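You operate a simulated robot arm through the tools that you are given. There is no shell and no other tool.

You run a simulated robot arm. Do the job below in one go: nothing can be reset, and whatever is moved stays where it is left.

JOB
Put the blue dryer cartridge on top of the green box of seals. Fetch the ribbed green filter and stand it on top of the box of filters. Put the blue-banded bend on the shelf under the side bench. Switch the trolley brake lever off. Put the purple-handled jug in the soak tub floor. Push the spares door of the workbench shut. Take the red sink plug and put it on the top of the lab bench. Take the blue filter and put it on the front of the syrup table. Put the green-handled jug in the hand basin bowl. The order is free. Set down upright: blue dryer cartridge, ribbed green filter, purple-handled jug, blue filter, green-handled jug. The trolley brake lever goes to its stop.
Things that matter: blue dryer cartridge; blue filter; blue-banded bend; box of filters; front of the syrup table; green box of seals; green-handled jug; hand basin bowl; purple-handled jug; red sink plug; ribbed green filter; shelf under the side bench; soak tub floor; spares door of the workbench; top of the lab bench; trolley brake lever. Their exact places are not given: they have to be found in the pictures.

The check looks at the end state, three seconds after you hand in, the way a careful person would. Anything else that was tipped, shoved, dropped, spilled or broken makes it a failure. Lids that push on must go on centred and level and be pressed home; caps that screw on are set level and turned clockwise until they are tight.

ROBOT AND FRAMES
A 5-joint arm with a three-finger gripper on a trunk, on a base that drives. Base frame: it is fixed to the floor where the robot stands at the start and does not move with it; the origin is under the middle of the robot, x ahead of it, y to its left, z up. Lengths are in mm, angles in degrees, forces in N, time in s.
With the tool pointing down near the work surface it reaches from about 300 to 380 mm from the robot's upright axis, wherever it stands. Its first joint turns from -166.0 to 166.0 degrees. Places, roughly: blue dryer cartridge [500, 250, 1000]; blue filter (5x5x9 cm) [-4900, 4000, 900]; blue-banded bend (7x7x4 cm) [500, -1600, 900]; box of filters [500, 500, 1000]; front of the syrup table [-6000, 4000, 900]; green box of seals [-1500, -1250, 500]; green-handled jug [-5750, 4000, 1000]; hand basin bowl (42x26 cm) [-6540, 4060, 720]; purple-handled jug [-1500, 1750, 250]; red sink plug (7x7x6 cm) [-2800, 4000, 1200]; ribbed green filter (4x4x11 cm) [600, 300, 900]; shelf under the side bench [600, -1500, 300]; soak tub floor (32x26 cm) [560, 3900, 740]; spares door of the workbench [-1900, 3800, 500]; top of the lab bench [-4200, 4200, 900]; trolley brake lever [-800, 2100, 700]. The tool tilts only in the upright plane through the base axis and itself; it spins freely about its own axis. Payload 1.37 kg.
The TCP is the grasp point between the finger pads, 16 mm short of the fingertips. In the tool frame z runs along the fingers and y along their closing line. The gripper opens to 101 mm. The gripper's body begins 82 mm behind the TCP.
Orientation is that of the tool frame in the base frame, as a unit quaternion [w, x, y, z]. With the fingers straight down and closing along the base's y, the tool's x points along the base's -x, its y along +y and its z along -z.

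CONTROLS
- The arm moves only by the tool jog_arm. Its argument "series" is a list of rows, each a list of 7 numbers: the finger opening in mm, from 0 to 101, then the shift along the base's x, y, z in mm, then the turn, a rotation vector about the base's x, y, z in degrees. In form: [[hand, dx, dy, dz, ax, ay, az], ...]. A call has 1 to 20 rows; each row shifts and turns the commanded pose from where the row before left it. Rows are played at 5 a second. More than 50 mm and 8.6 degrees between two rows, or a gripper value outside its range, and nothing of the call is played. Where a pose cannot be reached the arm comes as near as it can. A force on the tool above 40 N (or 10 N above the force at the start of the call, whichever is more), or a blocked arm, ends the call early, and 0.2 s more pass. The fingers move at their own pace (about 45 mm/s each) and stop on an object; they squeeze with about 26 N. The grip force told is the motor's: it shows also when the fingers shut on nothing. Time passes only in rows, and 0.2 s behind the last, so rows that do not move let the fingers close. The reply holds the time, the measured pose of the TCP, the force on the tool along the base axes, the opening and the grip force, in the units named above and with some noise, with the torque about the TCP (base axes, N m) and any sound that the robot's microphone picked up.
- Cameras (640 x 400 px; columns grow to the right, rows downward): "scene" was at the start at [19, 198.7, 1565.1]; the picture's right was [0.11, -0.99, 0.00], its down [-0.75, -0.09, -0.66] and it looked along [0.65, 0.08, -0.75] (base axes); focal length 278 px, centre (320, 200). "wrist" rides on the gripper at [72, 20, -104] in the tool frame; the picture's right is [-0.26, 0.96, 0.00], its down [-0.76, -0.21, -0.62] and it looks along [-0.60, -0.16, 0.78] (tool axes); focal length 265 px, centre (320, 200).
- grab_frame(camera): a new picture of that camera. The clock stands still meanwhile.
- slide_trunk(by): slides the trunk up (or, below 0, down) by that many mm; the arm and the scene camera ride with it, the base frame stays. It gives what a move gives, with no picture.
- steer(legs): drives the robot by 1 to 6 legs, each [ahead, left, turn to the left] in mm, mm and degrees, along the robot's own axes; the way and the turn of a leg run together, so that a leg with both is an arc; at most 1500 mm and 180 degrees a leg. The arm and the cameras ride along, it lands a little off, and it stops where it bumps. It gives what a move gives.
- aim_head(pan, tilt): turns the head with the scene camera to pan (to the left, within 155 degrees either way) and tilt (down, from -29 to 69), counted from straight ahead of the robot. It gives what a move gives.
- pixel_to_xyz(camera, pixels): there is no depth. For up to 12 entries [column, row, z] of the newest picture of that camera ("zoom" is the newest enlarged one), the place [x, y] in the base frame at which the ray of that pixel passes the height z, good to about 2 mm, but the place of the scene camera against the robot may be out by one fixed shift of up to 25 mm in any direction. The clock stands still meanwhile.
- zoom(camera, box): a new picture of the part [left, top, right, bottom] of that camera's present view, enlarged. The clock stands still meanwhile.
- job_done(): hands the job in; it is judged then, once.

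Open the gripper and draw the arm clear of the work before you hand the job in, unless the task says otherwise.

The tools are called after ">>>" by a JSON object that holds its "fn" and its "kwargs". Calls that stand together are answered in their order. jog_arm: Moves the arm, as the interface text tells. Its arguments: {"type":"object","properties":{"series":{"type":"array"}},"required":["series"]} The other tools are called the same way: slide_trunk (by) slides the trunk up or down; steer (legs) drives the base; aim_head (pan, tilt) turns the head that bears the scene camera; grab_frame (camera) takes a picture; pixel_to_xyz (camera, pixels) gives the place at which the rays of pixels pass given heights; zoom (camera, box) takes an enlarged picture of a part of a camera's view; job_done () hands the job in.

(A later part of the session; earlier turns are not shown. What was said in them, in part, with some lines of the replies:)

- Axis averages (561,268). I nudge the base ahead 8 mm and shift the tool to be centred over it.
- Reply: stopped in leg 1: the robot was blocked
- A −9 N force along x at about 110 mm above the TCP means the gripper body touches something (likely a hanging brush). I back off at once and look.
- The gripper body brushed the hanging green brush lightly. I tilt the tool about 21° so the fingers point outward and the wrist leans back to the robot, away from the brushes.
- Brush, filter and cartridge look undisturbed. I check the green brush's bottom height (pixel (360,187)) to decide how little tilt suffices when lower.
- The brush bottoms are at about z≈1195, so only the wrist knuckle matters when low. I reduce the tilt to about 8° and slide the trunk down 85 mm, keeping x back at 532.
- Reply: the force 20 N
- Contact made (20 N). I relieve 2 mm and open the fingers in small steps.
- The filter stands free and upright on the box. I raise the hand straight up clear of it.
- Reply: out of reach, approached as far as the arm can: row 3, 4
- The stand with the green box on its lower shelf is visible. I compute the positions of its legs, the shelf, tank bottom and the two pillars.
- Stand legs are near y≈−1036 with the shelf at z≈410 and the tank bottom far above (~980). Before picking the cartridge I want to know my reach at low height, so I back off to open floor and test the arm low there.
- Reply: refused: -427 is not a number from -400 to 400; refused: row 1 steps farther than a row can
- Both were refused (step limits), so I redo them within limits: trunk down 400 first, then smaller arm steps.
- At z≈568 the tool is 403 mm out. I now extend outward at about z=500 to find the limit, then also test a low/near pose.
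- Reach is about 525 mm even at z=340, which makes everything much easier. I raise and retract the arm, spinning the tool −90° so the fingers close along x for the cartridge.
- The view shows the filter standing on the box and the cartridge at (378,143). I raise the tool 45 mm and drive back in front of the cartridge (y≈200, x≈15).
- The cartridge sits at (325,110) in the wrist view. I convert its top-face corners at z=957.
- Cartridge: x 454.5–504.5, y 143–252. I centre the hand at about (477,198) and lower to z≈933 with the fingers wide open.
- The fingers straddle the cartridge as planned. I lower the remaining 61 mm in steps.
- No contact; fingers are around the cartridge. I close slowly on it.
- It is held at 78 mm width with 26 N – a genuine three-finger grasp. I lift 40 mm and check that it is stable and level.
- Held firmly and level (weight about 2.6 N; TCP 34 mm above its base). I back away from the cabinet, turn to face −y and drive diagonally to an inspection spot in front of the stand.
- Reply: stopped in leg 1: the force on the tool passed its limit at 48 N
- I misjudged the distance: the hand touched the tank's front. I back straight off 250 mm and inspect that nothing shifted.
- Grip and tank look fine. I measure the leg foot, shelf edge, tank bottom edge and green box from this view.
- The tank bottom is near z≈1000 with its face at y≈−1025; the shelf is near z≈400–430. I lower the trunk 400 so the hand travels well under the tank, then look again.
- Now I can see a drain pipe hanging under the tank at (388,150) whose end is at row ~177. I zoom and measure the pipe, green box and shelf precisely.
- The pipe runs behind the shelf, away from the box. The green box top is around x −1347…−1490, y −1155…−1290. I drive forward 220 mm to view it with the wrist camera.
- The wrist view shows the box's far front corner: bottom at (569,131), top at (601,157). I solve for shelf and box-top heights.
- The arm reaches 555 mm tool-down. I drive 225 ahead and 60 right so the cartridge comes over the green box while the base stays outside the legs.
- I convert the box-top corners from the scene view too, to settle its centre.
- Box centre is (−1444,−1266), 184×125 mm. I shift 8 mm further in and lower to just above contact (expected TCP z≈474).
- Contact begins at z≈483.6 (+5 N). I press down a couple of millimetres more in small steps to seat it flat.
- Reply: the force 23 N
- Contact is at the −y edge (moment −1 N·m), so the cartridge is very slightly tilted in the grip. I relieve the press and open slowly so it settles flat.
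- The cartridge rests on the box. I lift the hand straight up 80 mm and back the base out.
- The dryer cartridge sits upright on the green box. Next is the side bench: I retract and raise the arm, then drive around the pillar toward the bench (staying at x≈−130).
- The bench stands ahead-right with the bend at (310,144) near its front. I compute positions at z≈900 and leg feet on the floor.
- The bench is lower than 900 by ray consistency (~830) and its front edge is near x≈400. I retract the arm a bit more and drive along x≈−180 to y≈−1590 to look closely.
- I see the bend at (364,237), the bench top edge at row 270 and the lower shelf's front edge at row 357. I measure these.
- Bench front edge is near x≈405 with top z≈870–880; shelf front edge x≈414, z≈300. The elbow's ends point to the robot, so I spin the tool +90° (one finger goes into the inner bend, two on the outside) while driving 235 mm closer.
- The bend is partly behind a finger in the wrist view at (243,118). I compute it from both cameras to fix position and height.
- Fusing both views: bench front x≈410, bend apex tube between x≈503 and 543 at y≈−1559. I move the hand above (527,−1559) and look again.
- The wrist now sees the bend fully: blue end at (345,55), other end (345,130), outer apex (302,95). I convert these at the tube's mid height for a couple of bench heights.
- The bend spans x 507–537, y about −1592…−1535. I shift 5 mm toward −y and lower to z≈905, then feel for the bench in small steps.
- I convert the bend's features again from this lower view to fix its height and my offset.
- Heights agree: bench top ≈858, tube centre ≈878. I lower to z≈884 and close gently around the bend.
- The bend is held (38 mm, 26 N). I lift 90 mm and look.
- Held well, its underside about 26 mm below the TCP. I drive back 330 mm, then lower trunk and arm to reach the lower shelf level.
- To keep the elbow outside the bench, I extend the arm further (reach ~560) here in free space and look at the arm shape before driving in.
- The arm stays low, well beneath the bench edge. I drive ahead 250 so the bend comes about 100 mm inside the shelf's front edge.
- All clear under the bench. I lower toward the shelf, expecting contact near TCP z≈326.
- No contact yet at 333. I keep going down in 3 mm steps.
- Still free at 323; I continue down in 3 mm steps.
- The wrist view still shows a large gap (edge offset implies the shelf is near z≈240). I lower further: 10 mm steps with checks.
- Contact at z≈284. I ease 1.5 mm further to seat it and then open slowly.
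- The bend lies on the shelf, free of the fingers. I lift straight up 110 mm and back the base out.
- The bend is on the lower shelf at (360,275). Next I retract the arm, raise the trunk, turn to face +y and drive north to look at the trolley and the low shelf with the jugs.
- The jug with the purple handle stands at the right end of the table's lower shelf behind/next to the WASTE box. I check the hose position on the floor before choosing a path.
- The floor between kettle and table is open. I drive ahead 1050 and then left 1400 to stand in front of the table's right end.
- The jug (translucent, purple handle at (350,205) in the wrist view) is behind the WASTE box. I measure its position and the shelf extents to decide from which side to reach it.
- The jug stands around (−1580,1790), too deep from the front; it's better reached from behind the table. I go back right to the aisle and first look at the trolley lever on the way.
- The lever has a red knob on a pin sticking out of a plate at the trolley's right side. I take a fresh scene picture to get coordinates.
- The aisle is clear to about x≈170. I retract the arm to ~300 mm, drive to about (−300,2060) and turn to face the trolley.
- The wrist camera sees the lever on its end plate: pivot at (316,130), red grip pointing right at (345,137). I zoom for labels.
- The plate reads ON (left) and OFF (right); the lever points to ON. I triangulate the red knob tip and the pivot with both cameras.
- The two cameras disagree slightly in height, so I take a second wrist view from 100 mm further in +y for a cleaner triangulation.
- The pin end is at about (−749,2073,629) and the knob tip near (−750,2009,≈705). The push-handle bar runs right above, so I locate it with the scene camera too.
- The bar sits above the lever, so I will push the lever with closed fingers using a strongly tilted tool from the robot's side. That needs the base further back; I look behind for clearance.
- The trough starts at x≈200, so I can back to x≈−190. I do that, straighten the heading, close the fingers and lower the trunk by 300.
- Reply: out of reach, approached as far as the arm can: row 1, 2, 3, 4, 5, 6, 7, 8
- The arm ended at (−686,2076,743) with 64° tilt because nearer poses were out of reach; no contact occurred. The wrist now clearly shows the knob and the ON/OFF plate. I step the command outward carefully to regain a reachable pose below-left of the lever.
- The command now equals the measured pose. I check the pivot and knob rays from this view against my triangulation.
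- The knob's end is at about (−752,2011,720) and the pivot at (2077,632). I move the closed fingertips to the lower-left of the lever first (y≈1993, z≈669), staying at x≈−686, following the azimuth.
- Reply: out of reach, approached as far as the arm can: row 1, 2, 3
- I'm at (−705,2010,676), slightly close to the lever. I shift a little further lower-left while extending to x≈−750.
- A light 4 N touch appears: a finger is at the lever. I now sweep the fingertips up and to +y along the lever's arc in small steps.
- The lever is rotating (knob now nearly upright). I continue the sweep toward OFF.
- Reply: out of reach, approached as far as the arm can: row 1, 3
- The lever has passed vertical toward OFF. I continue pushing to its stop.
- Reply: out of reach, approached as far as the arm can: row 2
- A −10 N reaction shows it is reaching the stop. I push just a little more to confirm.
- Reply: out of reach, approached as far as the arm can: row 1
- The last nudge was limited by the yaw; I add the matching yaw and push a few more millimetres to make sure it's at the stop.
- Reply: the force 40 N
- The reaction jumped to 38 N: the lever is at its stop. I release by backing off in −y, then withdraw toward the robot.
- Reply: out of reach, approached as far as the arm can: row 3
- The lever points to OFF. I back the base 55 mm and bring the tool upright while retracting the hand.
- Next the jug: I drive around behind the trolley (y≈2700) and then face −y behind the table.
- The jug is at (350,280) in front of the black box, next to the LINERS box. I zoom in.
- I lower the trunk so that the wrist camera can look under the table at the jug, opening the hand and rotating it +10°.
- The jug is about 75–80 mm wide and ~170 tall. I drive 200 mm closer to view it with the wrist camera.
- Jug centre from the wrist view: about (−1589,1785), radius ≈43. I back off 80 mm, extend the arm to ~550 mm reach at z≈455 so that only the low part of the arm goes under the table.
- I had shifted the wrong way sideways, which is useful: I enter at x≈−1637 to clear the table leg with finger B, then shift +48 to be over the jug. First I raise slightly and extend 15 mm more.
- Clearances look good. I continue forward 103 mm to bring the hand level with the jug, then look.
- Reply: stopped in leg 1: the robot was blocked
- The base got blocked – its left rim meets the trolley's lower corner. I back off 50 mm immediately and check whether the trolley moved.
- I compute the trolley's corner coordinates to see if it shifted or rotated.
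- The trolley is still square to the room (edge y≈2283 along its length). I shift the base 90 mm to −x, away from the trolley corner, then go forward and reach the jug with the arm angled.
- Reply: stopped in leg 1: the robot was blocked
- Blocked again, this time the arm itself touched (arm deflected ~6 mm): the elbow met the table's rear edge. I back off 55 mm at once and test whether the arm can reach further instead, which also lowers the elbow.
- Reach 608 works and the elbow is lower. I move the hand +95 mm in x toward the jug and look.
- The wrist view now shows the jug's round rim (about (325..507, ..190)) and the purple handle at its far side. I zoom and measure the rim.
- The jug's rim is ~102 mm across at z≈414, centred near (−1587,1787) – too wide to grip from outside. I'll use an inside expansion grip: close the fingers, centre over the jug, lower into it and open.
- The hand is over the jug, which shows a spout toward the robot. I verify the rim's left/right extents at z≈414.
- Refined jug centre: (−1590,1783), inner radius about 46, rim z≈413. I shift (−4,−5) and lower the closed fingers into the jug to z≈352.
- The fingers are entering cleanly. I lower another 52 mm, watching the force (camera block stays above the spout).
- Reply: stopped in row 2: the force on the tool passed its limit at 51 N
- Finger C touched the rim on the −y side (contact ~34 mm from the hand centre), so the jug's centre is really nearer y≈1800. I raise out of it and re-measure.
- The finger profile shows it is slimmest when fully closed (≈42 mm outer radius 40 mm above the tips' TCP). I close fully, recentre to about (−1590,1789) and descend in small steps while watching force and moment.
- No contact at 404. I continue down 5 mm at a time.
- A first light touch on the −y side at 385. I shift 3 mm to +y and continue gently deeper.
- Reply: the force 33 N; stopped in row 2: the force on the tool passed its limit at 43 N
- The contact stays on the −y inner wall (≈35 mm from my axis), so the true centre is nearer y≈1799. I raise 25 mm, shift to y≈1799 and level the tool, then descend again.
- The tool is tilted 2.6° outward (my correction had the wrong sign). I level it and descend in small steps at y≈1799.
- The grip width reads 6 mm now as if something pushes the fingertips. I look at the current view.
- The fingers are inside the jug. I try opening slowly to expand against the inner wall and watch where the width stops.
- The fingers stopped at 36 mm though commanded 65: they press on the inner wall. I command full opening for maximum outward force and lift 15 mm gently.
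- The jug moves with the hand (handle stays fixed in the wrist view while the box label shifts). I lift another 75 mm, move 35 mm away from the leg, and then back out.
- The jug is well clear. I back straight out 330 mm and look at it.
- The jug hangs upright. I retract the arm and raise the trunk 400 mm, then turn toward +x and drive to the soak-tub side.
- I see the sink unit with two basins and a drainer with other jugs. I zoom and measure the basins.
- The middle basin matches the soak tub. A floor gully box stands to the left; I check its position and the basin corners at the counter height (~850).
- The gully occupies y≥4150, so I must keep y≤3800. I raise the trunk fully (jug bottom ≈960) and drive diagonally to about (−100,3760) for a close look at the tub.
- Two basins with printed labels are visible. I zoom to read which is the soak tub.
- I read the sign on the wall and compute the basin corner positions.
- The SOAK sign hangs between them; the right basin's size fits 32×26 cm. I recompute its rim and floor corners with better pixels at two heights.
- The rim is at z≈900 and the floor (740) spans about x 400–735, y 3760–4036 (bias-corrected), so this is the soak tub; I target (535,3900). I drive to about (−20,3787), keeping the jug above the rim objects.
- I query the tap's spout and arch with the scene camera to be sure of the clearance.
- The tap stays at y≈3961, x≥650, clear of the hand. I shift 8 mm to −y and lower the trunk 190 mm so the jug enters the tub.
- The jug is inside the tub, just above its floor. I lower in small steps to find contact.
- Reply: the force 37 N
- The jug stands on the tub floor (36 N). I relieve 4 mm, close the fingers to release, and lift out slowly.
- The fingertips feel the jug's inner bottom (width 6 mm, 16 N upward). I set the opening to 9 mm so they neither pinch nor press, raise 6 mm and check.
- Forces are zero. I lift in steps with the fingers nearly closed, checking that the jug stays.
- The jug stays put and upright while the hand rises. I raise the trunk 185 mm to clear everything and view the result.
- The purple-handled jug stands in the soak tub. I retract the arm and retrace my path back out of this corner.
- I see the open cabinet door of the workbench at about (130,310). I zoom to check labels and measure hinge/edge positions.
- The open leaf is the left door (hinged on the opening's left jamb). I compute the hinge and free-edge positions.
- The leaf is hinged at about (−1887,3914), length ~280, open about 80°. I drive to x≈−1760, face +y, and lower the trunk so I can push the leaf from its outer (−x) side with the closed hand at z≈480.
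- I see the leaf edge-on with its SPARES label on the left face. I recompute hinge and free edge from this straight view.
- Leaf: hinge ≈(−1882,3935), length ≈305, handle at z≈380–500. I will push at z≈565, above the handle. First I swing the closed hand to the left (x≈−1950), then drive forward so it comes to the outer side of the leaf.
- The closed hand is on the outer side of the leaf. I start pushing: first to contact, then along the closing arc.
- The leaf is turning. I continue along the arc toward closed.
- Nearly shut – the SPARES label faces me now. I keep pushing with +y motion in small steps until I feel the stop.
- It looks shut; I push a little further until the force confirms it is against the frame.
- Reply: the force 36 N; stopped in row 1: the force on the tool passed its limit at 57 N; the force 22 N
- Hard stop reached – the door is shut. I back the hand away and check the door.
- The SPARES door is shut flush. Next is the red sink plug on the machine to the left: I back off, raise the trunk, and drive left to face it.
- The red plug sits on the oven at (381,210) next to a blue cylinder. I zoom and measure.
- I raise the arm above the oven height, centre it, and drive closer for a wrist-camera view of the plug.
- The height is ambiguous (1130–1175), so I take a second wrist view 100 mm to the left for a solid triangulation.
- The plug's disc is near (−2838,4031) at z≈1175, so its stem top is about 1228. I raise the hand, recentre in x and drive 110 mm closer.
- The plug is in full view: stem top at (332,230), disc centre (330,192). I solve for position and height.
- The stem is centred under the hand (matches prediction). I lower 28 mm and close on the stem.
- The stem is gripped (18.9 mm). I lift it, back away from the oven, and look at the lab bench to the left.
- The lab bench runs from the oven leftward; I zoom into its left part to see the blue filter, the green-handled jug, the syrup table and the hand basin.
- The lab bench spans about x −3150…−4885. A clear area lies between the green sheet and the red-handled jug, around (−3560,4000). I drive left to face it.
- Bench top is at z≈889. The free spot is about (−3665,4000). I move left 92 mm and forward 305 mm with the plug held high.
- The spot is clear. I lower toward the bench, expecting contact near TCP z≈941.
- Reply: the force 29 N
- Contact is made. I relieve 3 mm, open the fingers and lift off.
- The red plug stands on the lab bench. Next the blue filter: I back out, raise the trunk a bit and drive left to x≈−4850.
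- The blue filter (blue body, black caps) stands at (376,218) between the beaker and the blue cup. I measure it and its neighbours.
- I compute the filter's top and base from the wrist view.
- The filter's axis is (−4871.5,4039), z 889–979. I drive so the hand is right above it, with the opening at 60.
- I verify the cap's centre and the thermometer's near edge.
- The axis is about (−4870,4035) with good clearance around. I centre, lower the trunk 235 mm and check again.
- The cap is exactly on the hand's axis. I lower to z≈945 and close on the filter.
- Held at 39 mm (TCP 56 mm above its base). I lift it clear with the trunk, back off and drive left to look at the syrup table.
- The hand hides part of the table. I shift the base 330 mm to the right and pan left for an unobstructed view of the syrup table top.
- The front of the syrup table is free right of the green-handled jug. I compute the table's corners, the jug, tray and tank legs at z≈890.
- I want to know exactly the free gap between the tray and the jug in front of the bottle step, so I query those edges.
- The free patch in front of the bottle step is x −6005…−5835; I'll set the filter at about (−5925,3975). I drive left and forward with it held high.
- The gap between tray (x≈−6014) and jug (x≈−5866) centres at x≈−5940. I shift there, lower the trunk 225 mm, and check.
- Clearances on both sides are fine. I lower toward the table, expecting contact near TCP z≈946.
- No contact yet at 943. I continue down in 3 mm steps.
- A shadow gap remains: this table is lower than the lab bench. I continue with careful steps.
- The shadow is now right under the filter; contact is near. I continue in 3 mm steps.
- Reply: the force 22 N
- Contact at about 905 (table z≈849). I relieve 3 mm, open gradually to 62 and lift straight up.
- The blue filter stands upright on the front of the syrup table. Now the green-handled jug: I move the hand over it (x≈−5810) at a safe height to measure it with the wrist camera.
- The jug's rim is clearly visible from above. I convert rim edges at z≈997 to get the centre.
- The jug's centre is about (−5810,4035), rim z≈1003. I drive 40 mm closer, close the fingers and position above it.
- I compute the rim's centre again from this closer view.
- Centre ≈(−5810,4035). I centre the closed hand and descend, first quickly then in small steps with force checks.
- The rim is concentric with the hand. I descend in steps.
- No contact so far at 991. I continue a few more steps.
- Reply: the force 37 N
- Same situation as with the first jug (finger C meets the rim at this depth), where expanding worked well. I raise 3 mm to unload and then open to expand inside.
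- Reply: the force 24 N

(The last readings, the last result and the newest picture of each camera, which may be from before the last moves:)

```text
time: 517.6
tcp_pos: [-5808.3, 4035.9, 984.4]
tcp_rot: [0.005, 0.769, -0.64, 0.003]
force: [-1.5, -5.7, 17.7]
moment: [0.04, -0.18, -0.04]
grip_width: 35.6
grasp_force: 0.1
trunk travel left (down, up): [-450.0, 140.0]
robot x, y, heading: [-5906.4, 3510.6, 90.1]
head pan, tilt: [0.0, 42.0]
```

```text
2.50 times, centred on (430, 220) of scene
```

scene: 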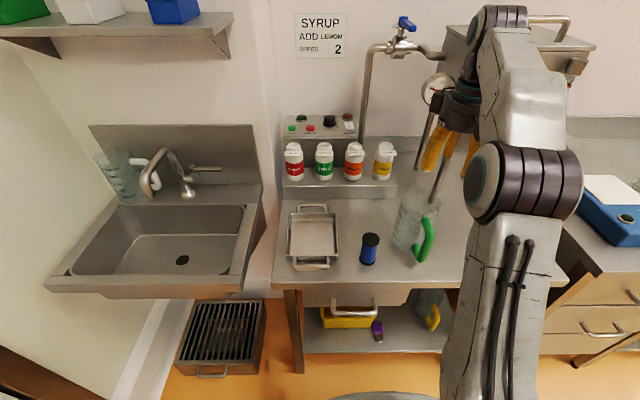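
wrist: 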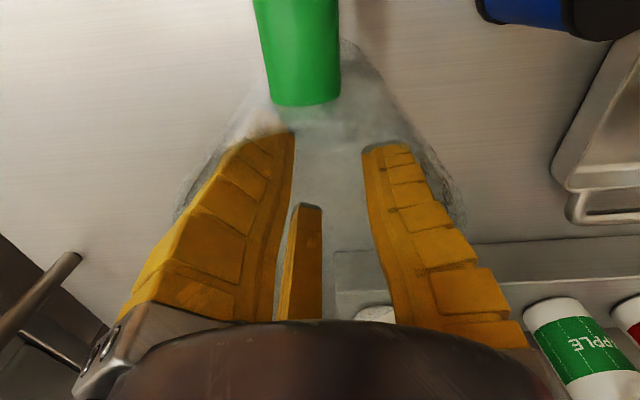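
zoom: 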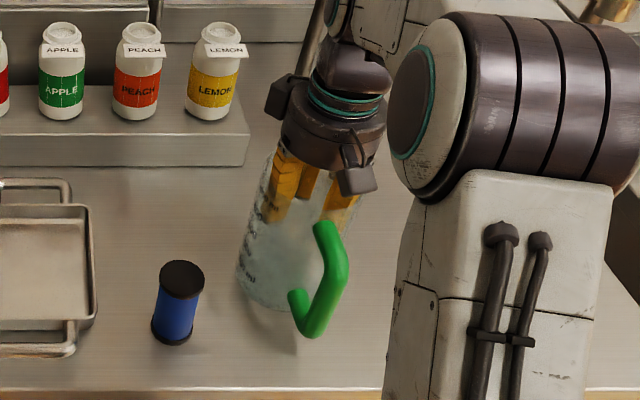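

Stopped at 35.6 mm as before. I command full opening and lift 20 mm slowly, then check the jug moves with the hand.

>>> {"fn": "jog_arm", "kwargs": {"series": [[101, 0, 0, 2, 0, 0, 0], [101, 0, 0, 2, 0, 0, 0], [101, 0, 0, 4, 0, 0, 0], [101, 0, 0, 4, 0, 0, 0], [101, 0, 0, 5, 0, 0, 0], [101, 0, 0, 5, 0, 0, 0], [101, 0, 0, 0, 0, 0, 0]]}}

>>> {"fn": "grab_frame", "kwargs": {"camera": "wrist"}}

>>> {"fn": "zoom", "kwargs": {"camera": "scene", "box": [360, 140, 500, 300]}}

```text
time: 519.2
tcp_pos: [-5808.2, 4036.8, 1004.3]
tcp_rot: [0.004, 0.769, -0.64, 0.002]
force: [-0.2, -0.2, -2.0]
moment: [0.02, 0.01, 0.0]
grip_width: 36.4
grasp_force: 0.1
trunk travel left (down, up): [-450.0, 140.0]
robot x, y, heading: [-5905.2, 3511.4, 90.0]
head pan, tilt: [0.0, 42.0]
```

```text
taken
```

wrist: 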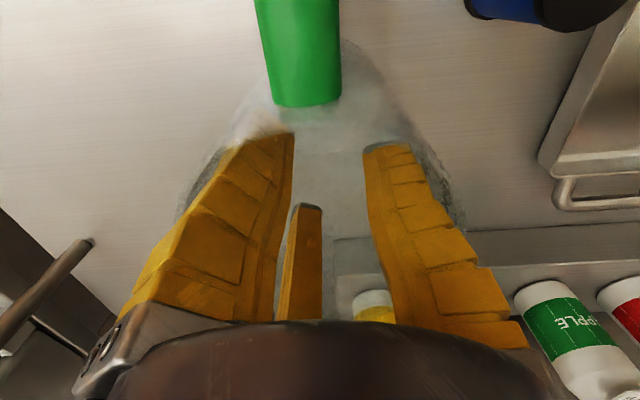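

```text
2.50 times, centred on (430, 220) of scene
```

zoom: 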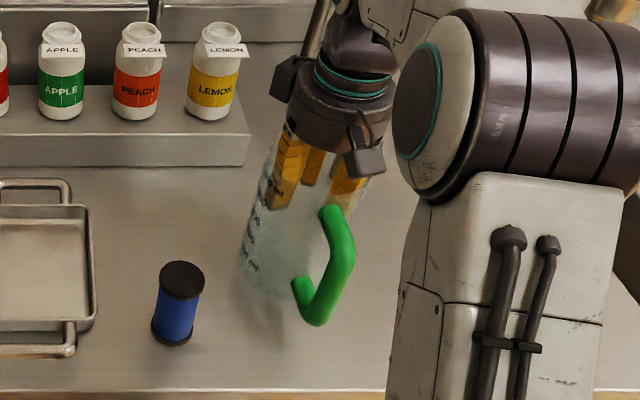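

The jug is lifted with the hand. I raise it, back away from the table, and move left to inspect the hand basin.

>>> {"fn": "jog_arm", "kwargs": {"series": [[101, 0, 0, 15, 0, 0, 0], [101, 0, 0, 20, 0, 0, 0], [101, 0, -10, 20, 0, 0, 0], [101, 0, 0, 0, 0, 0, 0]]}}

>>> {"fn": "slide_trunk", "kwargs": {"by": 138}}

>>> {"fn": "steer", "kwargs": {"legs": [[-360, 0, 0]]}}

>>> {"fn": "aim_head", "kwargs": {"pan": 30, "tilt": 40}}

>>> {"fn": "grab_frame", "kwargs": {"camera": "scene"}}

>>> {"fn": "grab_frame", "kwargs": {"camera": "wrist"}}

```text
time: 520.2
tcp_pos: [-5808.5, 4026.2, 1059.0]
tcp_rot: [0.005, 0.769, -0.64, 0.002]
force: [-0.1, 0.4, -1.6]
moment: [0.03, 0.05, 0.02]
grip_width: 36.6
grasp_force: 0.1
trunk travel left (down, up): [-450.0, 140.0]
robot x, y, heading: [-5907.0, 3511.9, 90.0]
head pan, tilt: [0.0, 42.0]
```

```text
time: 521.8
tcp_pos: [-5807.5, 4027.6, 1196.9]
tcp_rot: [0.005, 0.769, -0.64, 0.003]
force: [-0.3, 0.1, -1.9]
moment: [0.08, 0.0, -0.02]
grip_width: 37.2
grasp_force: 0.1
trunk travel left (down, up): [-588.0, 2.0]
robot x, y, heading: [-5908.1, 3511.8, 90.2]
head pan, tilt: [0.0, 42.0]
```

```text
time: 524.1
tcp_pos: [-5812.1, 3670.6, 1196.7]
tcp_rot: [0.004, 0.772, -0.636, 0.002]
force: [0.5, -0.6, -1.8]
moment: [0.07, 0.0, 0.01]
grip_width: 36.9
grasp_force: 0.1
trunk travel left (down, up): [-588.0, 2.0]
robot x, y, heading: [-5902.5, 3153.1, 90.6]
head pan, tilt: [0.0, 42.0]
```

```text
time: 525.1
tcp_pos: [-5811.3, 3672.7, 1196.3]
tcp_rot: [0.004, 0.772, -0.636, 0.003]
force: [-0.2, -0.4, -1.7]
moment: [0.03, 0.01, -0.01]
grip_width: 36.7
grasp_force: 0.0
trunk travel left (down, up): [-588.0, 2.0]
robot x, y, heading: [-5907.9, 3151.8, 90.4]
head pan, tilt: [30.0, 40.0]
```

```text
taken
```

scene: 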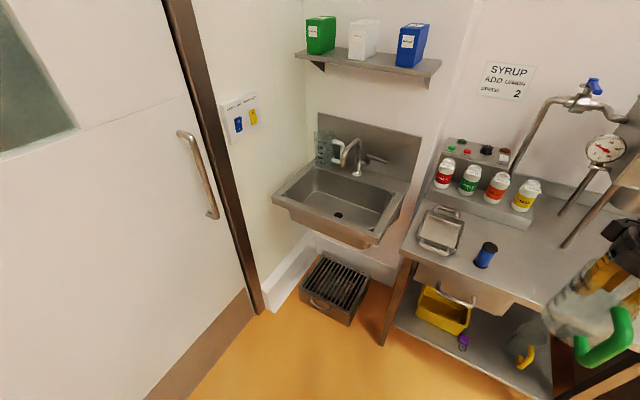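

```text
taken
```

wrist: 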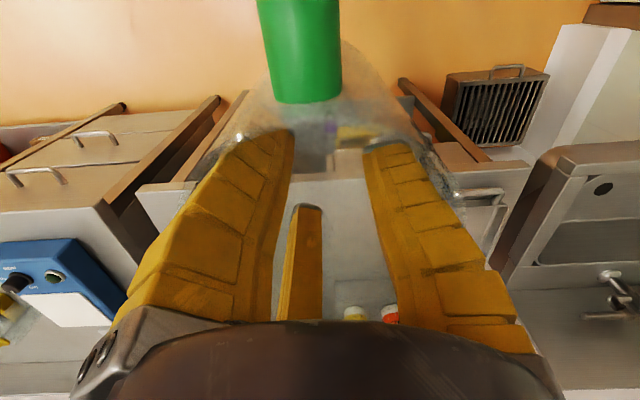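

I zoom on the basin and measure its rim, the floor drain box and the left wall.

>>> {"fn": "zoom", "kwargs": {"camera": "scene", "box": [260, 110, 430, 340]}}

>>> {"fn": "pixel_to_xyz", "kwargs": {"camera": "scene", "pixels": [[275, 197, 850], [366, 240, 850], [412, 183, 850], [322, 167, 850], [338, 214, 720], [300, 303, 0], [350, 325, 0], [368, 282, 100], [262, 310, 0], [150, 400, 0], [312, 232, 0]]}}

```text
1.74 times, centred on (345, 225) of scene
```

zoom: 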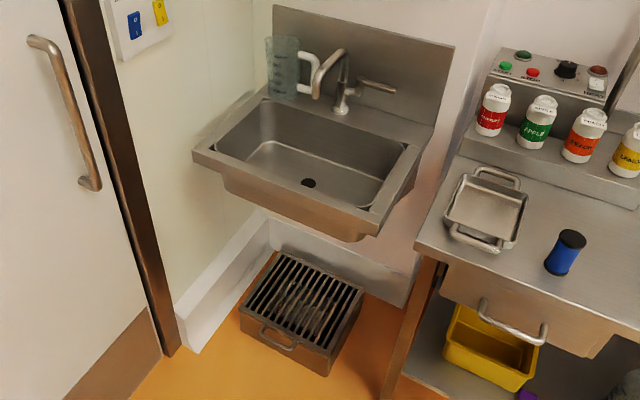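

```text
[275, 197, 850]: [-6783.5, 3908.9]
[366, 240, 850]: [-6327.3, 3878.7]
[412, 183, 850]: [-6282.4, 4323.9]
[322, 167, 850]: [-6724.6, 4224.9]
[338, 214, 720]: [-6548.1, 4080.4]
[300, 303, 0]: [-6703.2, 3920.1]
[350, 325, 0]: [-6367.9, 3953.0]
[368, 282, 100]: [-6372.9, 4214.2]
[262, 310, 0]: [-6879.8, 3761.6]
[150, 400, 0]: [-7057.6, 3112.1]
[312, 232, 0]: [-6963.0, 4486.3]
```

I locate the basin's tap spout, as the hand must not hit it.

>>> {"fn": "pixel_to_xyz", "kwargs": {"camera": "scene", "pixels": [[342.7, 165.8, 900], [342.7, 165.8, 950], [342.7, 165.8, 1000], [358, 172, 850], [352, 140, 1050], [352, 140, 1000], [309, 190, 850], [382, 203, 850], [360, 229, 850], [290, 183, 850]]}}

>>> {"fn": "zoom", "kwargs": {"camera": "scene", "box": [300, 110, 430, 210]}}

```text
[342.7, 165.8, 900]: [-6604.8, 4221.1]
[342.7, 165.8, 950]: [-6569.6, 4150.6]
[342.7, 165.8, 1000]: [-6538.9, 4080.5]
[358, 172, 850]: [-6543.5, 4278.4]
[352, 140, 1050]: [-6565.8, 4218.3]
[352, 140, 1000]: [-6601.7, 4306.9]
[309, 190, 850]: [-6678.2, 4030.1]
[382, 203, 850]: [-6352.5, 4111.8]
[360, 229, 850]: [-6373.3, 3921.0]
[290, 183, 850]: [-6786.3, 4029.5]
```

```text
4.00 times, centred on (365, 160) of scene
```

zoom: 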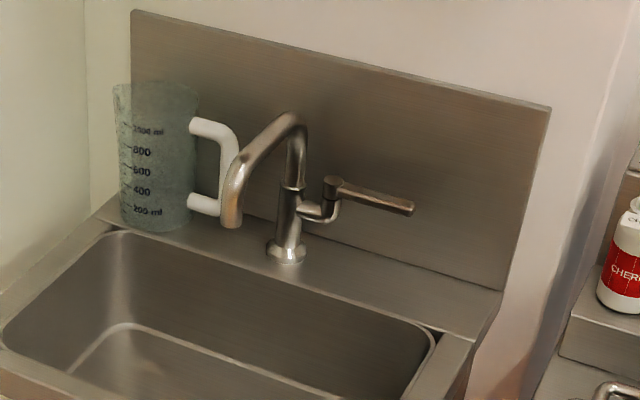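

The tap's spout ends near (−6585,4165), so I'll set the jug in the right part of the bowl at about (−6450,4045), with its handle turned toward −x. I rotate the hand −90° while recentering, then drive left.

>>> {"fn": "jog_arm", "kwargs": {"series": [[101, -10, 0, 0, 0, 0, -7.5], [101, -10, 0, 0, 0, 0, -7.5], [101, -10, 0, 0, 0, 0, -7.5], [101, -10, 0, 0, 0, 0, -7.5], [101, -10, 0, 0, 0, 0, -7.5], [101, -10, 0, 0, 0, 0, -7.5], [101, -7, 0, 0, 0, 0, -7.5], [101, 0, 0, 0, 0, 0, -7.5], [101, 0, 0, 0, 0, 0, -7.5], [101, 0, 0, 0, 0, 0, -7.5], [101, 0, 0, 0, 0, 0, -7.5], [101, 0, 0, 0, 0, 0, -7.5], [101, 0, 0, 0, 0, 0, 0]]}}

>>> {"fn": "steer", "kwargs": {"legs": [[0, 570, 0]]}}

>>> {"fn": "aim_head", "kwargs": {"pan": 0, "tilt": 42}}

>>> {"fn": "grab_frame", "kwargs": {"camera": "scene"}}

>>> {"fn": "grab_frame", "kwargs": {"camera": "wrist"}}

```text
time: 527.9
tcp_pos: [-5879.1, 3672.2, 1196.4]
tcp_rot: [0.0, -0.096, 0.995, 0.001]
force: [0.0, 0.6, -1.2]
moment: [-0.04, -0.06, 0.01]
grip_width: 36.8
grasp_force: 0.1
trunk travel left (down, up): [-588.0, 2.0]
robot x, y, heading: [-5903.9, 3156.9, 90.9]
head pan, tilt: [30.0, 40.0]
```

```text
time: 531.1
tcp_pos: [-6454.9, 3666.5, 1196.8]
tcp_rot: [0.0, -0.096, 0.995, 0.001]
force: [0.0, 0.0, -1.7]
moment: [0.0, 0.0, 0.03]
grip_width: 37.1
grasp_force: 0.1
trunk travel left (down, up): [-588.0, 2.0]
robot x, y, heading: [-6481.9, 3150.3, 90.6]
head pan, tilt: [30.0, 40.0]
```

```text
time: 532.1
tcp_pos: [-6455.3, 3667.1, 1197.3]
tcp_rot: [0.001, -0.097, 0.995, 0.0]
force: [0.2, 0.1, -1.7]
moment: [0.0, -0.03, 0.01]
grip_width: 36.9
grasp_force: 0.0
trunk travel left (down, up): [-588.0, 2.0]
robot x, y, heading: [-6481.0, 3148.4, 90.4]
head pan, tilt: [0.0, 42.0]
```

```text
taken
```

scene: 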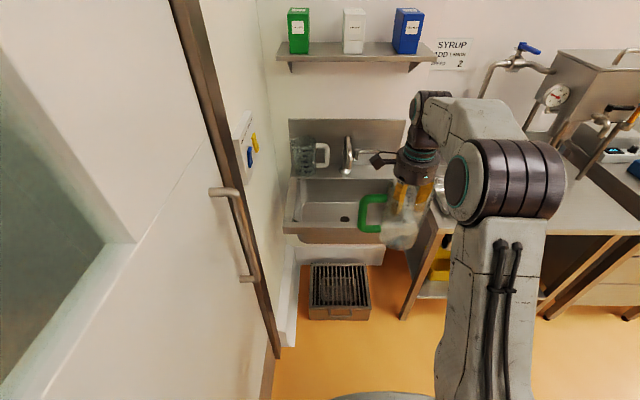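

```text
taken
```

wrist: 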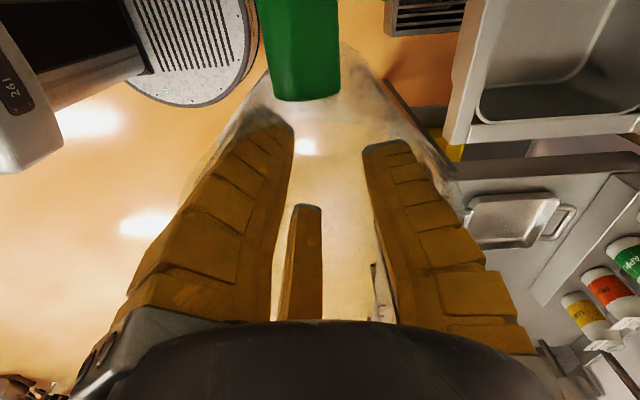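

The handle now points to −x. I drive forward 378 mm so the jug is above the right part of the bowl.

>>> {"fn": "steer", "kwargs": {"legs": [[375, 0, -0.4]]}}

>>> {"fn": "grab_frame", "kwargs": {"camera": "scene"}}

>>> {"fn": "zoom", "kwargs": {"camera": "scene", "box": [260, 120, 460, 320]}}

>>> {"fn": "grab_frame", "kwargs": {"camera": "wrist"}}

```text
time: 534.5
tcp_pos: [-6455.0, 4042.2, 1196.9]
tcp_rot: [0.0, -0.093, 0.996, 0.0]
force: [0.2, 0.4, -1.2]
moment: [0.01, -0.05, 0.02]
grip_width: 37.3
grasp_force: 0.1
trunk travel left (down, up): [-588.0, 2.0]
robot x, y, heading: [-6480.5, 3526.4, 90.5]
head pan, tilt: [0.0, 42.0]
```

```text
taken
```

scene: 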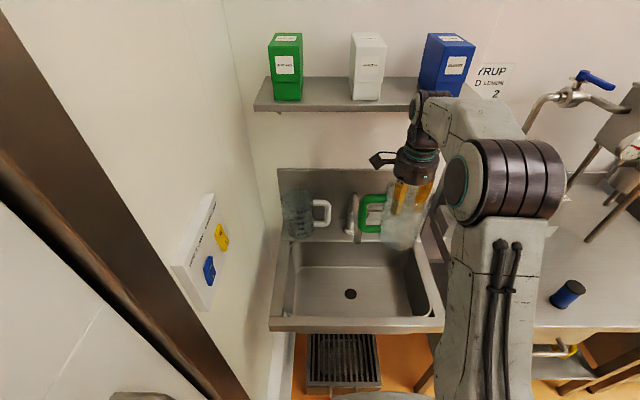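

```text
2.00 times, centred on (360, 220) of scene
```

zoom: 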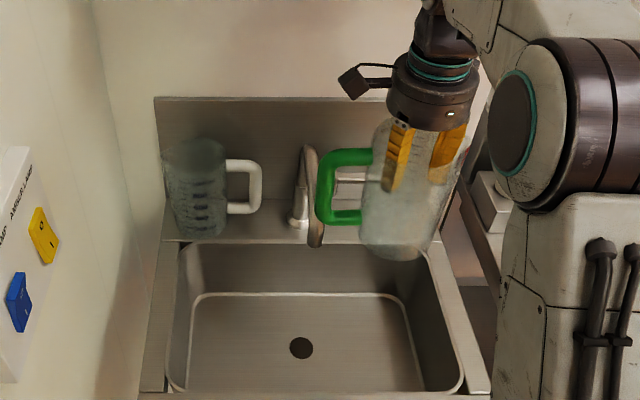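

```text
taken
```

wrist: 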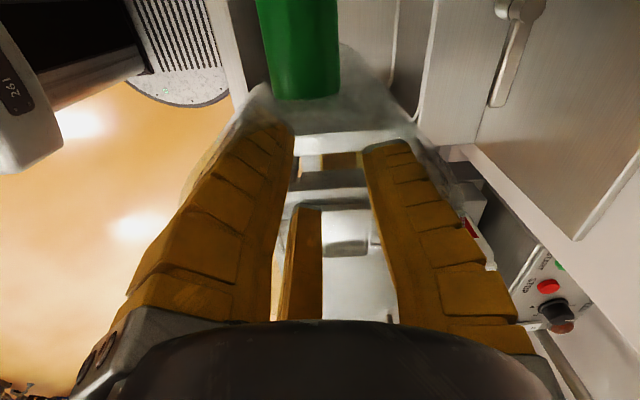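

I measure the bowl's floor and rim corners in this view.

>>> {"fn": "pixel_to_xyz", "kwargs": {"camera": "scene", "pixels": [[402, 267, 720], [420, 312, 720], [288, 312, 720], [298, 267, 720], [350.5, 294, 720], [412, 242, 850], [433, 314, 850], [283, 315, 850], [290, 242, 850], [353, 243, 900], [353, 243, 950]]}}

```text
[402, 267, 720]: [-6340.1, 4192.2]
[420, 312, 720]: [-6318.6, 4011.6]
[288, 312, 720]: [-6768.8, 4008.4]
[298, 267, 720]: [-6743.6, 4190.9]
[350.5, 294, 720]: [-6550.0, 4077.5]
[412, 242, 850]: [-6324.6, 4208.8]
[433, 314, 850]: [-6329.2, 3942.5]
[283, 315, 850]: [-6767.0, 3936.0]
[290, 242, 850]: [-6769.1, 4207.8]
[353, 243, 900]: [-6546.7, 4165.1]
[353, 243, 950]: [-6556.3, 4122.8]
```

The bowl is about x −6755…−6311, y 3945–4217 (corrected); tap outlet near (−6531,4159). The jug at (−6455,4042) is clear, so I lower the trunk 318 mm.

>>> {"fn": "slide_trunk", "kwargs": {"by": -200}}

>>> {"fn": "grab_frame", "kwargs": {"camera": "scene"}}

>>> {"fn": "slide_trunk", "kwargs": {"by": -112}}

>>> {"fn": "grab_frame", "kwargs": {"camera": "scene"}}

>>> {"fn": "grab_frame", "kwargs": {"camera": "wrist"}}

```text
time: 536.6
tcp_pos: [-6455.8, 4041.9, 996.1]
tcp_rot: [-0.001, -0.094, 0.996, 0.001]
force: [-0.9, 0.2, -2.2]
moment: [0.02, -0.06, 0.01]
grip_width: 37.2
grasp_force: 0.1
trunk travel left (down, up): [-388.0, 202.0]
robot x, y, heading: [-6479.8, 3522.8, 90.4]
head pan, tilt: [0.0, 42.0]
```

```text
taken
```

scene: 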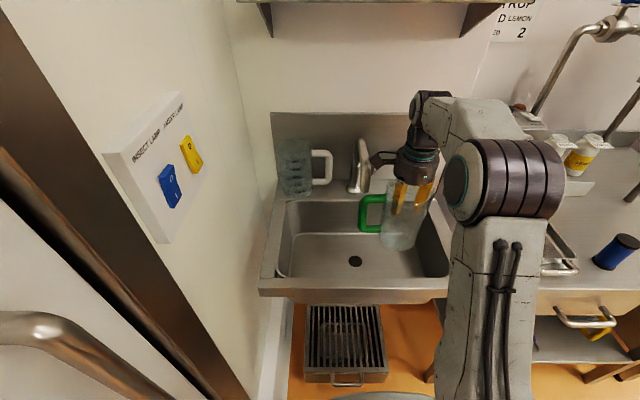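

```text
time: 538.1
tcp_pos: [-6455.4, 4042.1, 884.6]
tcp_rot: [-0.001, -0.094, 0.996, 0.002]
force: [-0.2, 0.2, -1.8]
moment: [0.02, -0.07, -0.07]
grip_width: 37.5
grasp_force: 0.1
trunk travel left (down, up): [-276.0, 314.0]
robot x, y, heading: [-6481.4, 3524.6, 90.3]
head pan, tilt: [0.0, 42.0]
```

```text
taken
```

scene: 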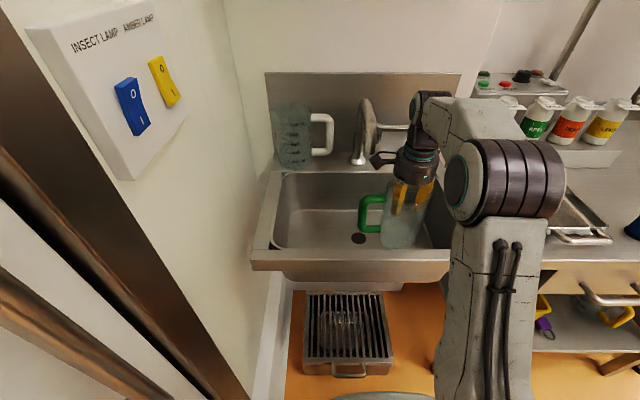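

```text
taken
```

wrist: 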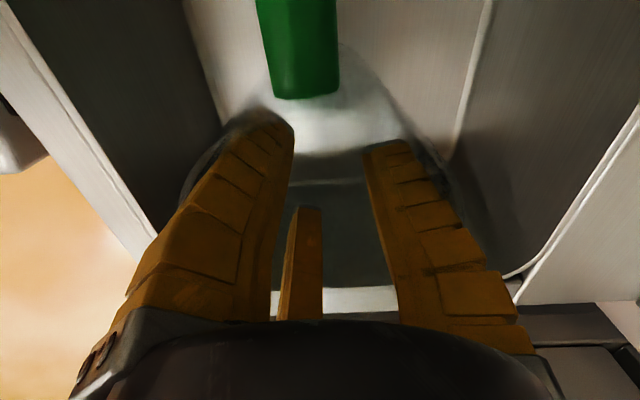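

The jug is inside the bowl with space on both sides. I lower in steps to find the floor.

>>> {"fn": "jog_arm", "kwargs": {"series": [[101, 0, 0, -8, 0, 0, 0], [101, 0, 0, -7, 0, 0, 0], [101, 0, 0, 0, 0, 0, 0]]}}

>>> {"fn": "jog_arm", "kwargs": {"series": [[101, 0, 0, -5, 0, 0, 0], [101, 0, 0, 0, 0, 0, 0]]}}

>>> {"fn": "jog_arm", "kwargs": {"series": [[101, 0, 0, -4, 0, 0, 0], [101, 0, 0, 0, 0, 0, 0]]}}

>>> {"fn": "jog_arm", "kwargs": {"series": [[101, 0, 0, -4, 0, 0, 0], [101, 0, 0, 0, 0, 0, 0]]}}

```text
time: 538.9
tcp_pos: [-6456.0, 4042.4, 869.2]
tcp_rot: [0.0, -0.094, 0.996, 0.001]
force: [-0.4, 0.5, -1.1]
moment: [0.02, -0.08, 0.02]
grip_width: 37.3
grasp_force: 0.1
trunk travel left (down, up): [-276.0, 314.0]
robot x, y, heading: [-6483.0, 3525.7, 90.3]
head pan, tilt: [0.0, 42.0]
```

```text
time: 539.5
tcp_pos: [-6455.5, 4042.9, 864.6]
tcp_rot: [-0.001, -0.094, 0.996, 0.001]
force: [0.6, -1.1, -2.6]
moment: [0.03, -0.02, 0.02]
grip_width: 37.5
grasp_force: 0.0
trunk travel left (down, up): [-276.0, 314.0]
robot x, y, heading: [-6484.0, 3526.0, 90.1]
head pan, tilt: [0.0, 42.0]
```

```text
time: 540.1
tcp_pos: [-6456.5, 4043.2, 861.2]
tcp_rot: [0.0, -0.095, 0.995, 0.001]
force: [-0.5, 0.4, -2.0]
moment: [0.0, -0.04, 0.04]
grip_width: 37.4
grasp_force: 0.1
trunk travel left (down, up): [-276.0, 314.0]
robot x, y, heading: [-6482.3, 3522.9, 90.2]
head pan, tilt: [0.0, 42.0]
```

```text
time: 540.7
tcp_pos: [-6456.6, 4042.6, 856.9]
tcp_rot: [0.0, -0.095, 0.996, 0.001]
force: [0.8, 0.1, -1.7]
moment: [-0.02, -0.06, 0.01]
grip_width: 37.5
grasp_force: 0.0
trunk travel left (down, up): [-276.0, 314.0]
robot x, y, heading: [-6480.4, 3526.9, 90.1]
head pan, tilt: [0.0, 42.0]
```

Not yet in contact at 857; I continue with 3 mm steps.

>>> {"fn": "jog_arm", "kwargs": {"series": [[101, 0, 0, -3, 0, 0, 0], [101, 0, 0, 0, 0, 0, 0]]}}

>>> {"fn": "jog_arm", "kwargs": {"series": [[101, 0, 0, -3, 0, 0, 0], [101, 0, 0, 0, 0, 0, 0]]}}

>>> {"fn": "jog_arm", "kwargs": {"series": [[101, 0, 0, -3, 0, 0, 0], [101, 0, 0, 0, 0, 0, 0]]}}

>>> {"fn": "jog_arm", "kwargs": {"series": [[101, 0, 0, -3, 0, 0, 0], [101, 0, 0, 0, 0, 0, 0]]}}

```text
time: 541.3
tcp_pos: [-6456.3, 4043.0, 853.0]
tcp_rot: [0.0, -0.095, 0.996, 0.001]
force: [-0.2, 0.7, -1.9]
moment: [-0.01, -0.05, 0.02]
grip_width: 37.4
grasp_force: 0.0
trunk travel left (down, up): [-276.0, 314.0]
robot x, y, heading: [-6483.2, 3522.1, 90.3]
head pan, tilt: [0.0, 42.0]
```

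```text
time: 541.9
tcp_pos: [-6454.8, 4042.4, 849.9]
tcp_rot: [-0.001, -0.095, 0.995, 0.0]
force: [0.1, 0.0, -1.8]
moment: [0.03, -0.04, 0.03]
grip_width: 37.4
grasp_force: 0.1
trunk travel left (down, up): [-276.0, 314.0]
robot x, y, heading: [-6481.4, 3522.5, 90.1]
head pan, tilt: [0.0, 42.0]
```

```text
time: 542.5
tcp_pos: [-6456.1, 4040.8, 847.8]
tcp_rot: [0.0, -0.094, 0.996, 0.001]
force: [0.7, -0.2, -1.4]
moment: [0.02, -0.03, -0.03]
grip_width: 37.5
grasp_force: 0.0
trunk travel left (down, up): [-276.0, 314.0]
robot x, y, heading: [-6484.5, 3522.7, 90.4]
head pan, tilt: [0.0, 42.0]
```

```text
time: 543.1
tcp_pos: [-6454.9, 4042.6, 845.4]
tcp_rot: [0.0, -0.094, 0.996, 0.001]
force: [0.0, -0.7, 3.6]
moment: [0.03, 0.16, 0.02]
grip_width: 37.6
grasp_force: 0.0
trunk travel left (down, up): [-276.0, 314.0]
robot x, y, heading: [-6484.0, 3521.2, 90.3]
head pan, tilt: [0.0, 42.0]
```

Contact begins at 845. I press 2–3 mm more so the base sits flat.

>>> {"fn": "jog_arm", "kwargs": {"series": [[101, 0, 0, -2.5, 0, 0, 0], [101, 0, 0, 0, 0, 0, 0]]}}

>>> {"fn": "grab_frame", "kwargs": {"camera": "scene"}}

>>> {"fn": "zoom", "kwargs": {"camera": "scene", "box": [320, 130, 460, 270]}}

```text
time: 543.7
tcp_pos: [-6454.4, 4041.6, 844.1]
tcp_rot: [0.001, -0.093, 0.996, 0.004]
force: [6.6, -1.0, 19.6]
moment: [0.0, 0.16, 0.02]
grip_width: 37.3
grasp_force: 0.1
trunk travel left (down, up): [-276.0, 314.0]
robot x, y, heading: [-6485.1, 3525.5, 90.5]
head pan, tilt: [0.0, 42.0]
```

```text
taken
```

scene: 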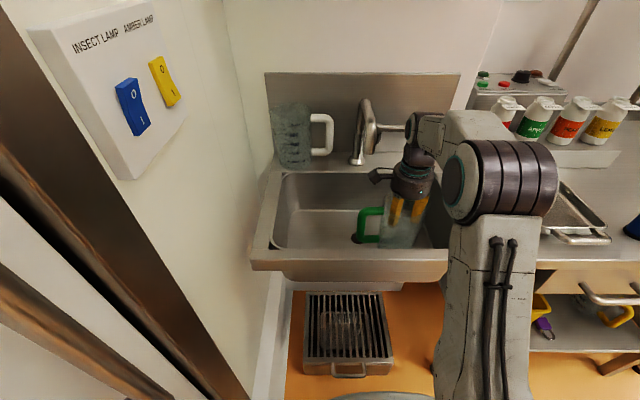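

```text
2.86 times, centred on (390, 200) of scene
```

zoom: 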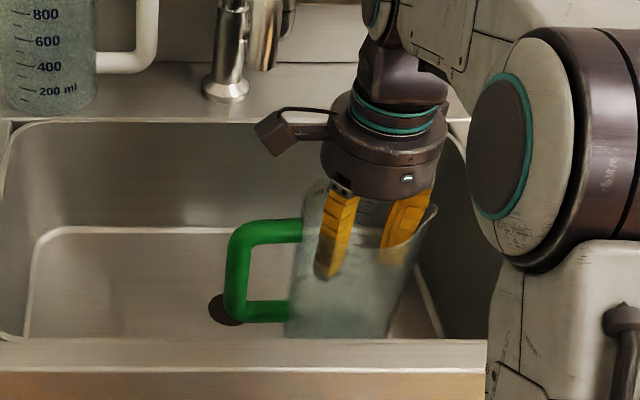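

The jug stands on the bowl floor. I unload, close the fingers partly to release, and rise slowly while checking.

>>> {"fn": "jog_arm", "kwargs": {"series": [[101, 0, 0, 2.5, 0, 0, 0], [30, 0, 0, 0, 0, 0, 0], [18, 0, 0, 0, 0, 0, 0], [12, 0, 0, 2, 0, 0, 0], [9, 0, 0, 2, 0, 0, 0], [9, 0, 0, 0, 0, 0, 0]]}}

>>> {"fn": "jog_arm", "kwargs": {"series": [[6, 0, 0, 5, 0, 0, 0], [3, 0, 0, 8, 0, 0, 0], [3, 0, 0, 0, 0, 0, 0]]}}

>>> {"fn": "grab_frame", "kwargs": {"camera": "scene"}}

>>> {"fn": "zoom", "kwargs": {"camera": "scene", "box": [320, 130, 460, 270]}}

```text
time: 545.1
tcp_pos: [-6456.1, 4041.2, 849.0]
tcp_rot: [-0.001, -0.094, 0.996, 0.0]
force: [-1.0, -1.0, -0.7]
moment: [0.0, 0.0, 0.07]
grip_width: 12.7
grasp_force: 4.4
trunk travel left (down, up): [-276.0, 314.0]
robot x, y, heading: [-6477.2, 3524.7, 90.3]
head pan, tilt: [0.0, 42.0]
```

```text
time: 545.9
tcp_pos: [-6455.3, 4042.1, 862.7]
tcp_rot: [0.001, -0.094, 0.996, 0.001]
force: [-1.0, 0.3, -0.1]
moment: [0.03, -0.02, 0.03]
grip_width: 9.8
grasp_force: 4.9
trunk travel left (down, up): [-276.0, 314.0]
robot x, y, heading: [-6480.5, 3522.8, 90.4]
head pan, tilt: [0.0, 42.0]
```

```text
taken
```

scene: 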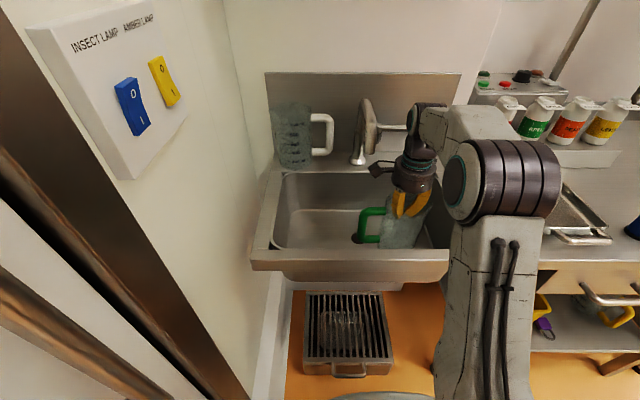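

```text
2.86 times, centred on (390, 200) of scene
```

zoom: 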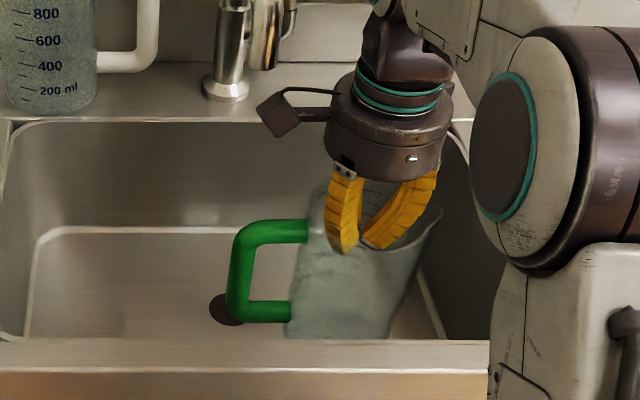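

The jug stays standing upright. I rise the rest of the way with arm and trunk, then back out.

>>> {"fn": "jog_arm", "kwargs": {"series": [[3, 0, 0, 15, 0, 0, 0], [3, 0, 0, 20, 0, 0, 0], [3, 0, 0, 30, 0, 0, 0], [3, 0, 0, 30, 0, 0, 0], [3, 0, 0, 0, 0, 0, 0]]}}

>>> {"fn": "slide_trunk", "kwargs": {"by": 200}}

>>> {"fn": "grab_frame", "kwargs": {"camera": "scene"}}

>>> {"fn": "zoom", "kwargs": {"camera": "scene", "box": [260, 160, 460, 330]}}

>>> {"fn": "grab_frame", "kwargs": {"camera": "wrist"}}

```text
time: 547.1
tcp_pos: [-6455.7, 4041.8, 956.8]
tcp_rot: [0.0, -0.094, 0.996, 0.001]
force: [-0.3, 0.5, -0.1]
moment: [0.01, 0.0, 0.0]
grip_width: 9.4
grasp_force: 4.4
trunk travel left (down, up): [-276.0, 314.0]
robot x, y, heading: [-6484.8, 3524.8, 90.3]
head pan, tilt: [0.0, 42.0]
```

```text
time: 549.2
tcp_pos: [-6456.0, 4041.9, 1157.9]
tcp_rot: [0.0, -0.094, 0.996, 0.001]
force: [0.7, 0.1, -0.2]
moment: [0.0, 0.01, -0.03]
grip_width: 9.5
grasp_force: 4.5
trunk travel left (down, up): [-476.0, 114.0]
robot x, y, heading: [-6483.1, 3522.8, 90.6]
head pan, tilt: [0.0, 42.0]
```

```text
taken
```

scene: 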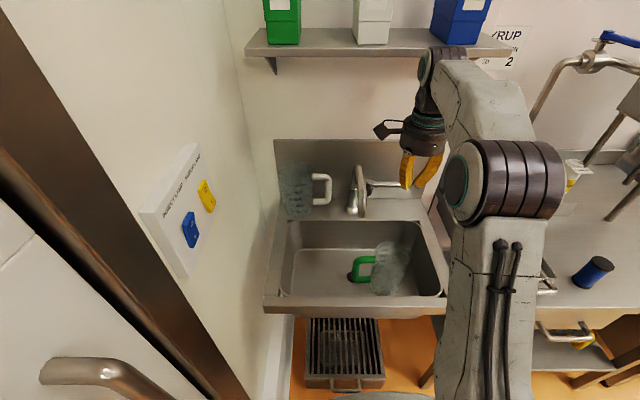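

```text
2.35 times, centred on (360, 245) of scene
```

zoom: 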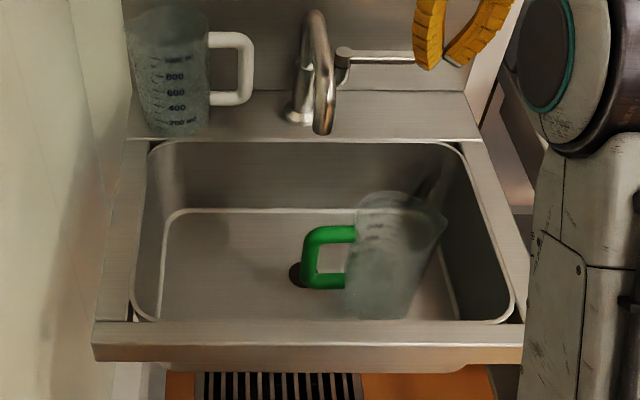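

```text
taken
```

wrist: 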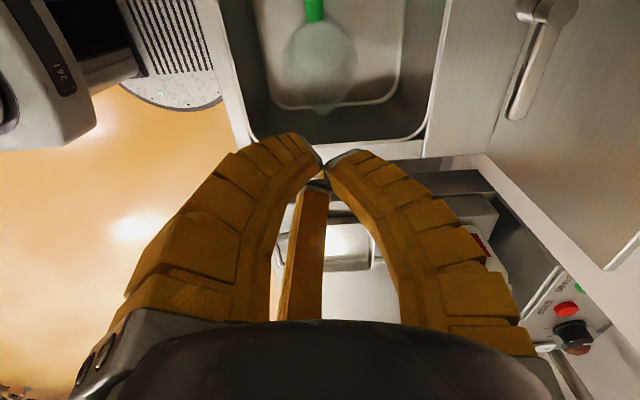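

The green-handled jug stands in the hand basin. I back away from the basin, open the gripper and retract the arm clear.

>>> {"fn": "steer", "kwargs": {"legs": [[-380, 0, 0]]}}

>>> {"fn": "jog_arm", "kwargs": {"series": [[80, 0, -30, 0, 0, 0, 0], [90, 0, -30, 0, 0, 0, 0], [95, 0, -30, 0, 0, 0, 0], [95, 0, 0, 0, 0, 0, 0]]}}

>>> {"fn": "aim_head", "kwargs": {"pan": 0, "tilt": 35}}

>>> {"fn": "grab_frame", "kwargs": {"camera": "scene"}}

>>> {"fn": "zoom", "kwargs": {"camera": "scene", "box": [250, 130, 460, 330]}}

>>> {"fn": "aim_head", "kwargs": {"pan": -35, "tilt": 30}}

>>> {"fn": "grab_frame", "kwargs": {"camera": "scene"}}

```text
time: 551.6
tcp_pos: [-6452.4, 3663.0, 1156.8]
tcp_rot: [0.0, -0.093, 0.996, 0.0]
force: [-0.7, -0.4, 0.8]
moment: [0.04, 0.01, 0.02]
grip_width: 9.5
grasp_force: 5.2
trunk travel left (down, up): [-476.0, 114.0]
robot x, y, heading: [-6482.5, 3145.0, 90.3]
head pan, tilt: [0.0, 42.0]
```

```text
time: 552.6
tcp_pos: [-6455.3, 3573.3, 1157.8]
tcp_rot: [0.0, -0.093, 0.996, 0.001]
force: [0.4, 0.2, -0.4]
moment: [0.0, -0.01, -0.02]
grip_width: 95.8
grasp_force: 0.4
trunk travel left (down, up): [-476.0, 114.0]
robot x, y, heading: [-6481.4, 3144.4, 90.0]
head pan, tilt: [0.0, 42.0]
```

```text
time: 553.3
tcp_pos: [-6453.5, 3572.4, 1157.1]
tcp_rot: [0.0, -0.092, 0.996, 0.001]
force: [0.2, 0.0, 0.2]
moment: [-0.02, -0.01, -0.03]
grip_width: 95.3
grasp_force: 0.3
trunk travel left (down, up): [-476.0, 114.0]
robot x, y, heading: [-6482.0, 3143.1, 90.0]
head pan, tilt: [0.0, 35.0]
```

```text
taken
```

scene: 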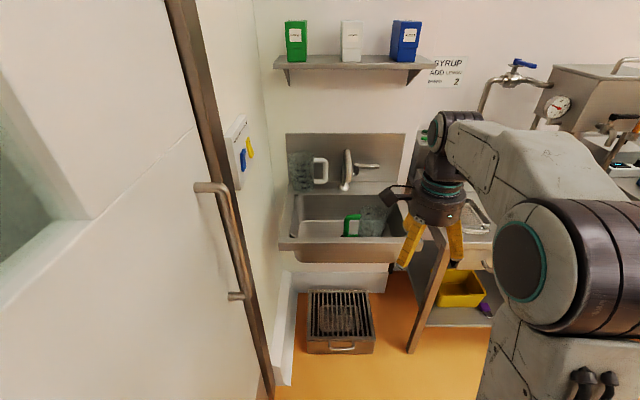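

```text
2.00 times, centred on (355, 230) of scene
```

zoom: 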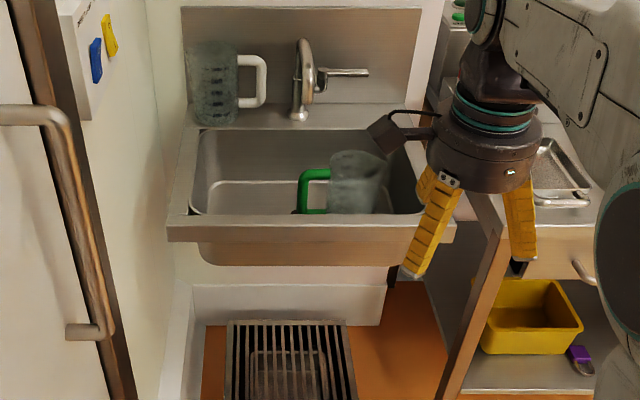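

```text
time: 554.3
tcp_pos: [-6453.4, 3572.6, 1156.8]
tcp_rot: [-0.001, -0.093, 0.996, 0.001]
force: [-1.2, 0.6, 0.2]
moment: [0.01, 0.0, 0.02]
grip_width: 95.8
grasp_force: 0.5
trunk travel left (down, up): [-476.0, 114.0]
robot x, y, heading: [-6482.2, 3142.5, 90.3]
head pan, tilt: [-35.0, 30.0]
```

```text
taken
```

scene: 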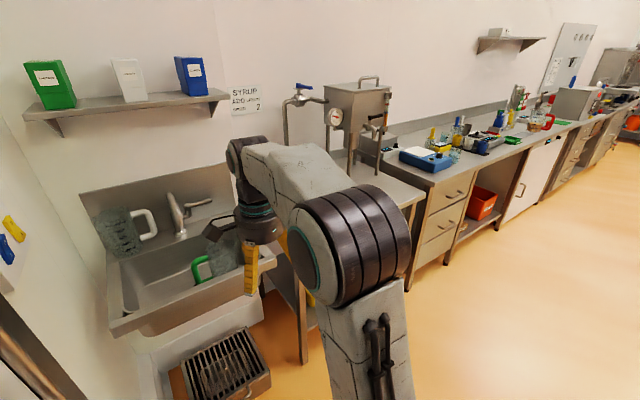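

All nine items are done: the arm is clear, the gripper open, and the final views show the jug upright in the basin and everything in place. I hand the job in.

>>> {"fn": "job_done", "kwargs": {}}

```text
The job is handed in.
```

I finished all nine tasks and handed the job in. Each one looked right in the last picture I took of it. I did not go back afterwards to look at the earlier ones again.

| Task | End state |
|---|---|
| Blue dryer cartridge | Upright on the green box of seals |
| Ribbed green filter | Standing on the box of filters |
| Blue-banded bend | Lying on the shelf under the side bench |
| Trolley brake lever | Pointing at OFF, pushed until it met its stop |
| Purple-handled jug | Upright on the soak tub floor |
| Spares door | Shut against the frame |
| Red sink plug | Standing on the lab bench top, clear of its neighbours |
| Blue filter | Upright on the front of the syrup table, between the tray and where the green-handled jug stood |
| Green-handled jug | Upright in the right part of the hand basin bowl |

I read "front of the syrup table" as the clear area in front of the bottle step, since that matched the rough coordinates.

A strict check could mark these contacts I made along the way:
- **Tank above the green box's shelf:** while driving up I ran the hand into its front, with a peak force of 48 N. Nothing looked disturbed.
- **Trolley:** the base bumped its lower corner while I was reaching for the purple jug, after the brake was off. It still measured square to the room. I had no precise earlier position to compare with, so a shift of a few millimetres is possible.
- **Table with the white canisters:** my elbow touched its back edge. The things on it looked unmoved.
- **Green brush on the wall:** the gripper brushed it lightly at the start, and it hung unchanged afterwards.
- **Purple jug:** I pressed down on its rim with up to 51 N before finding its centre. It stayed standing.
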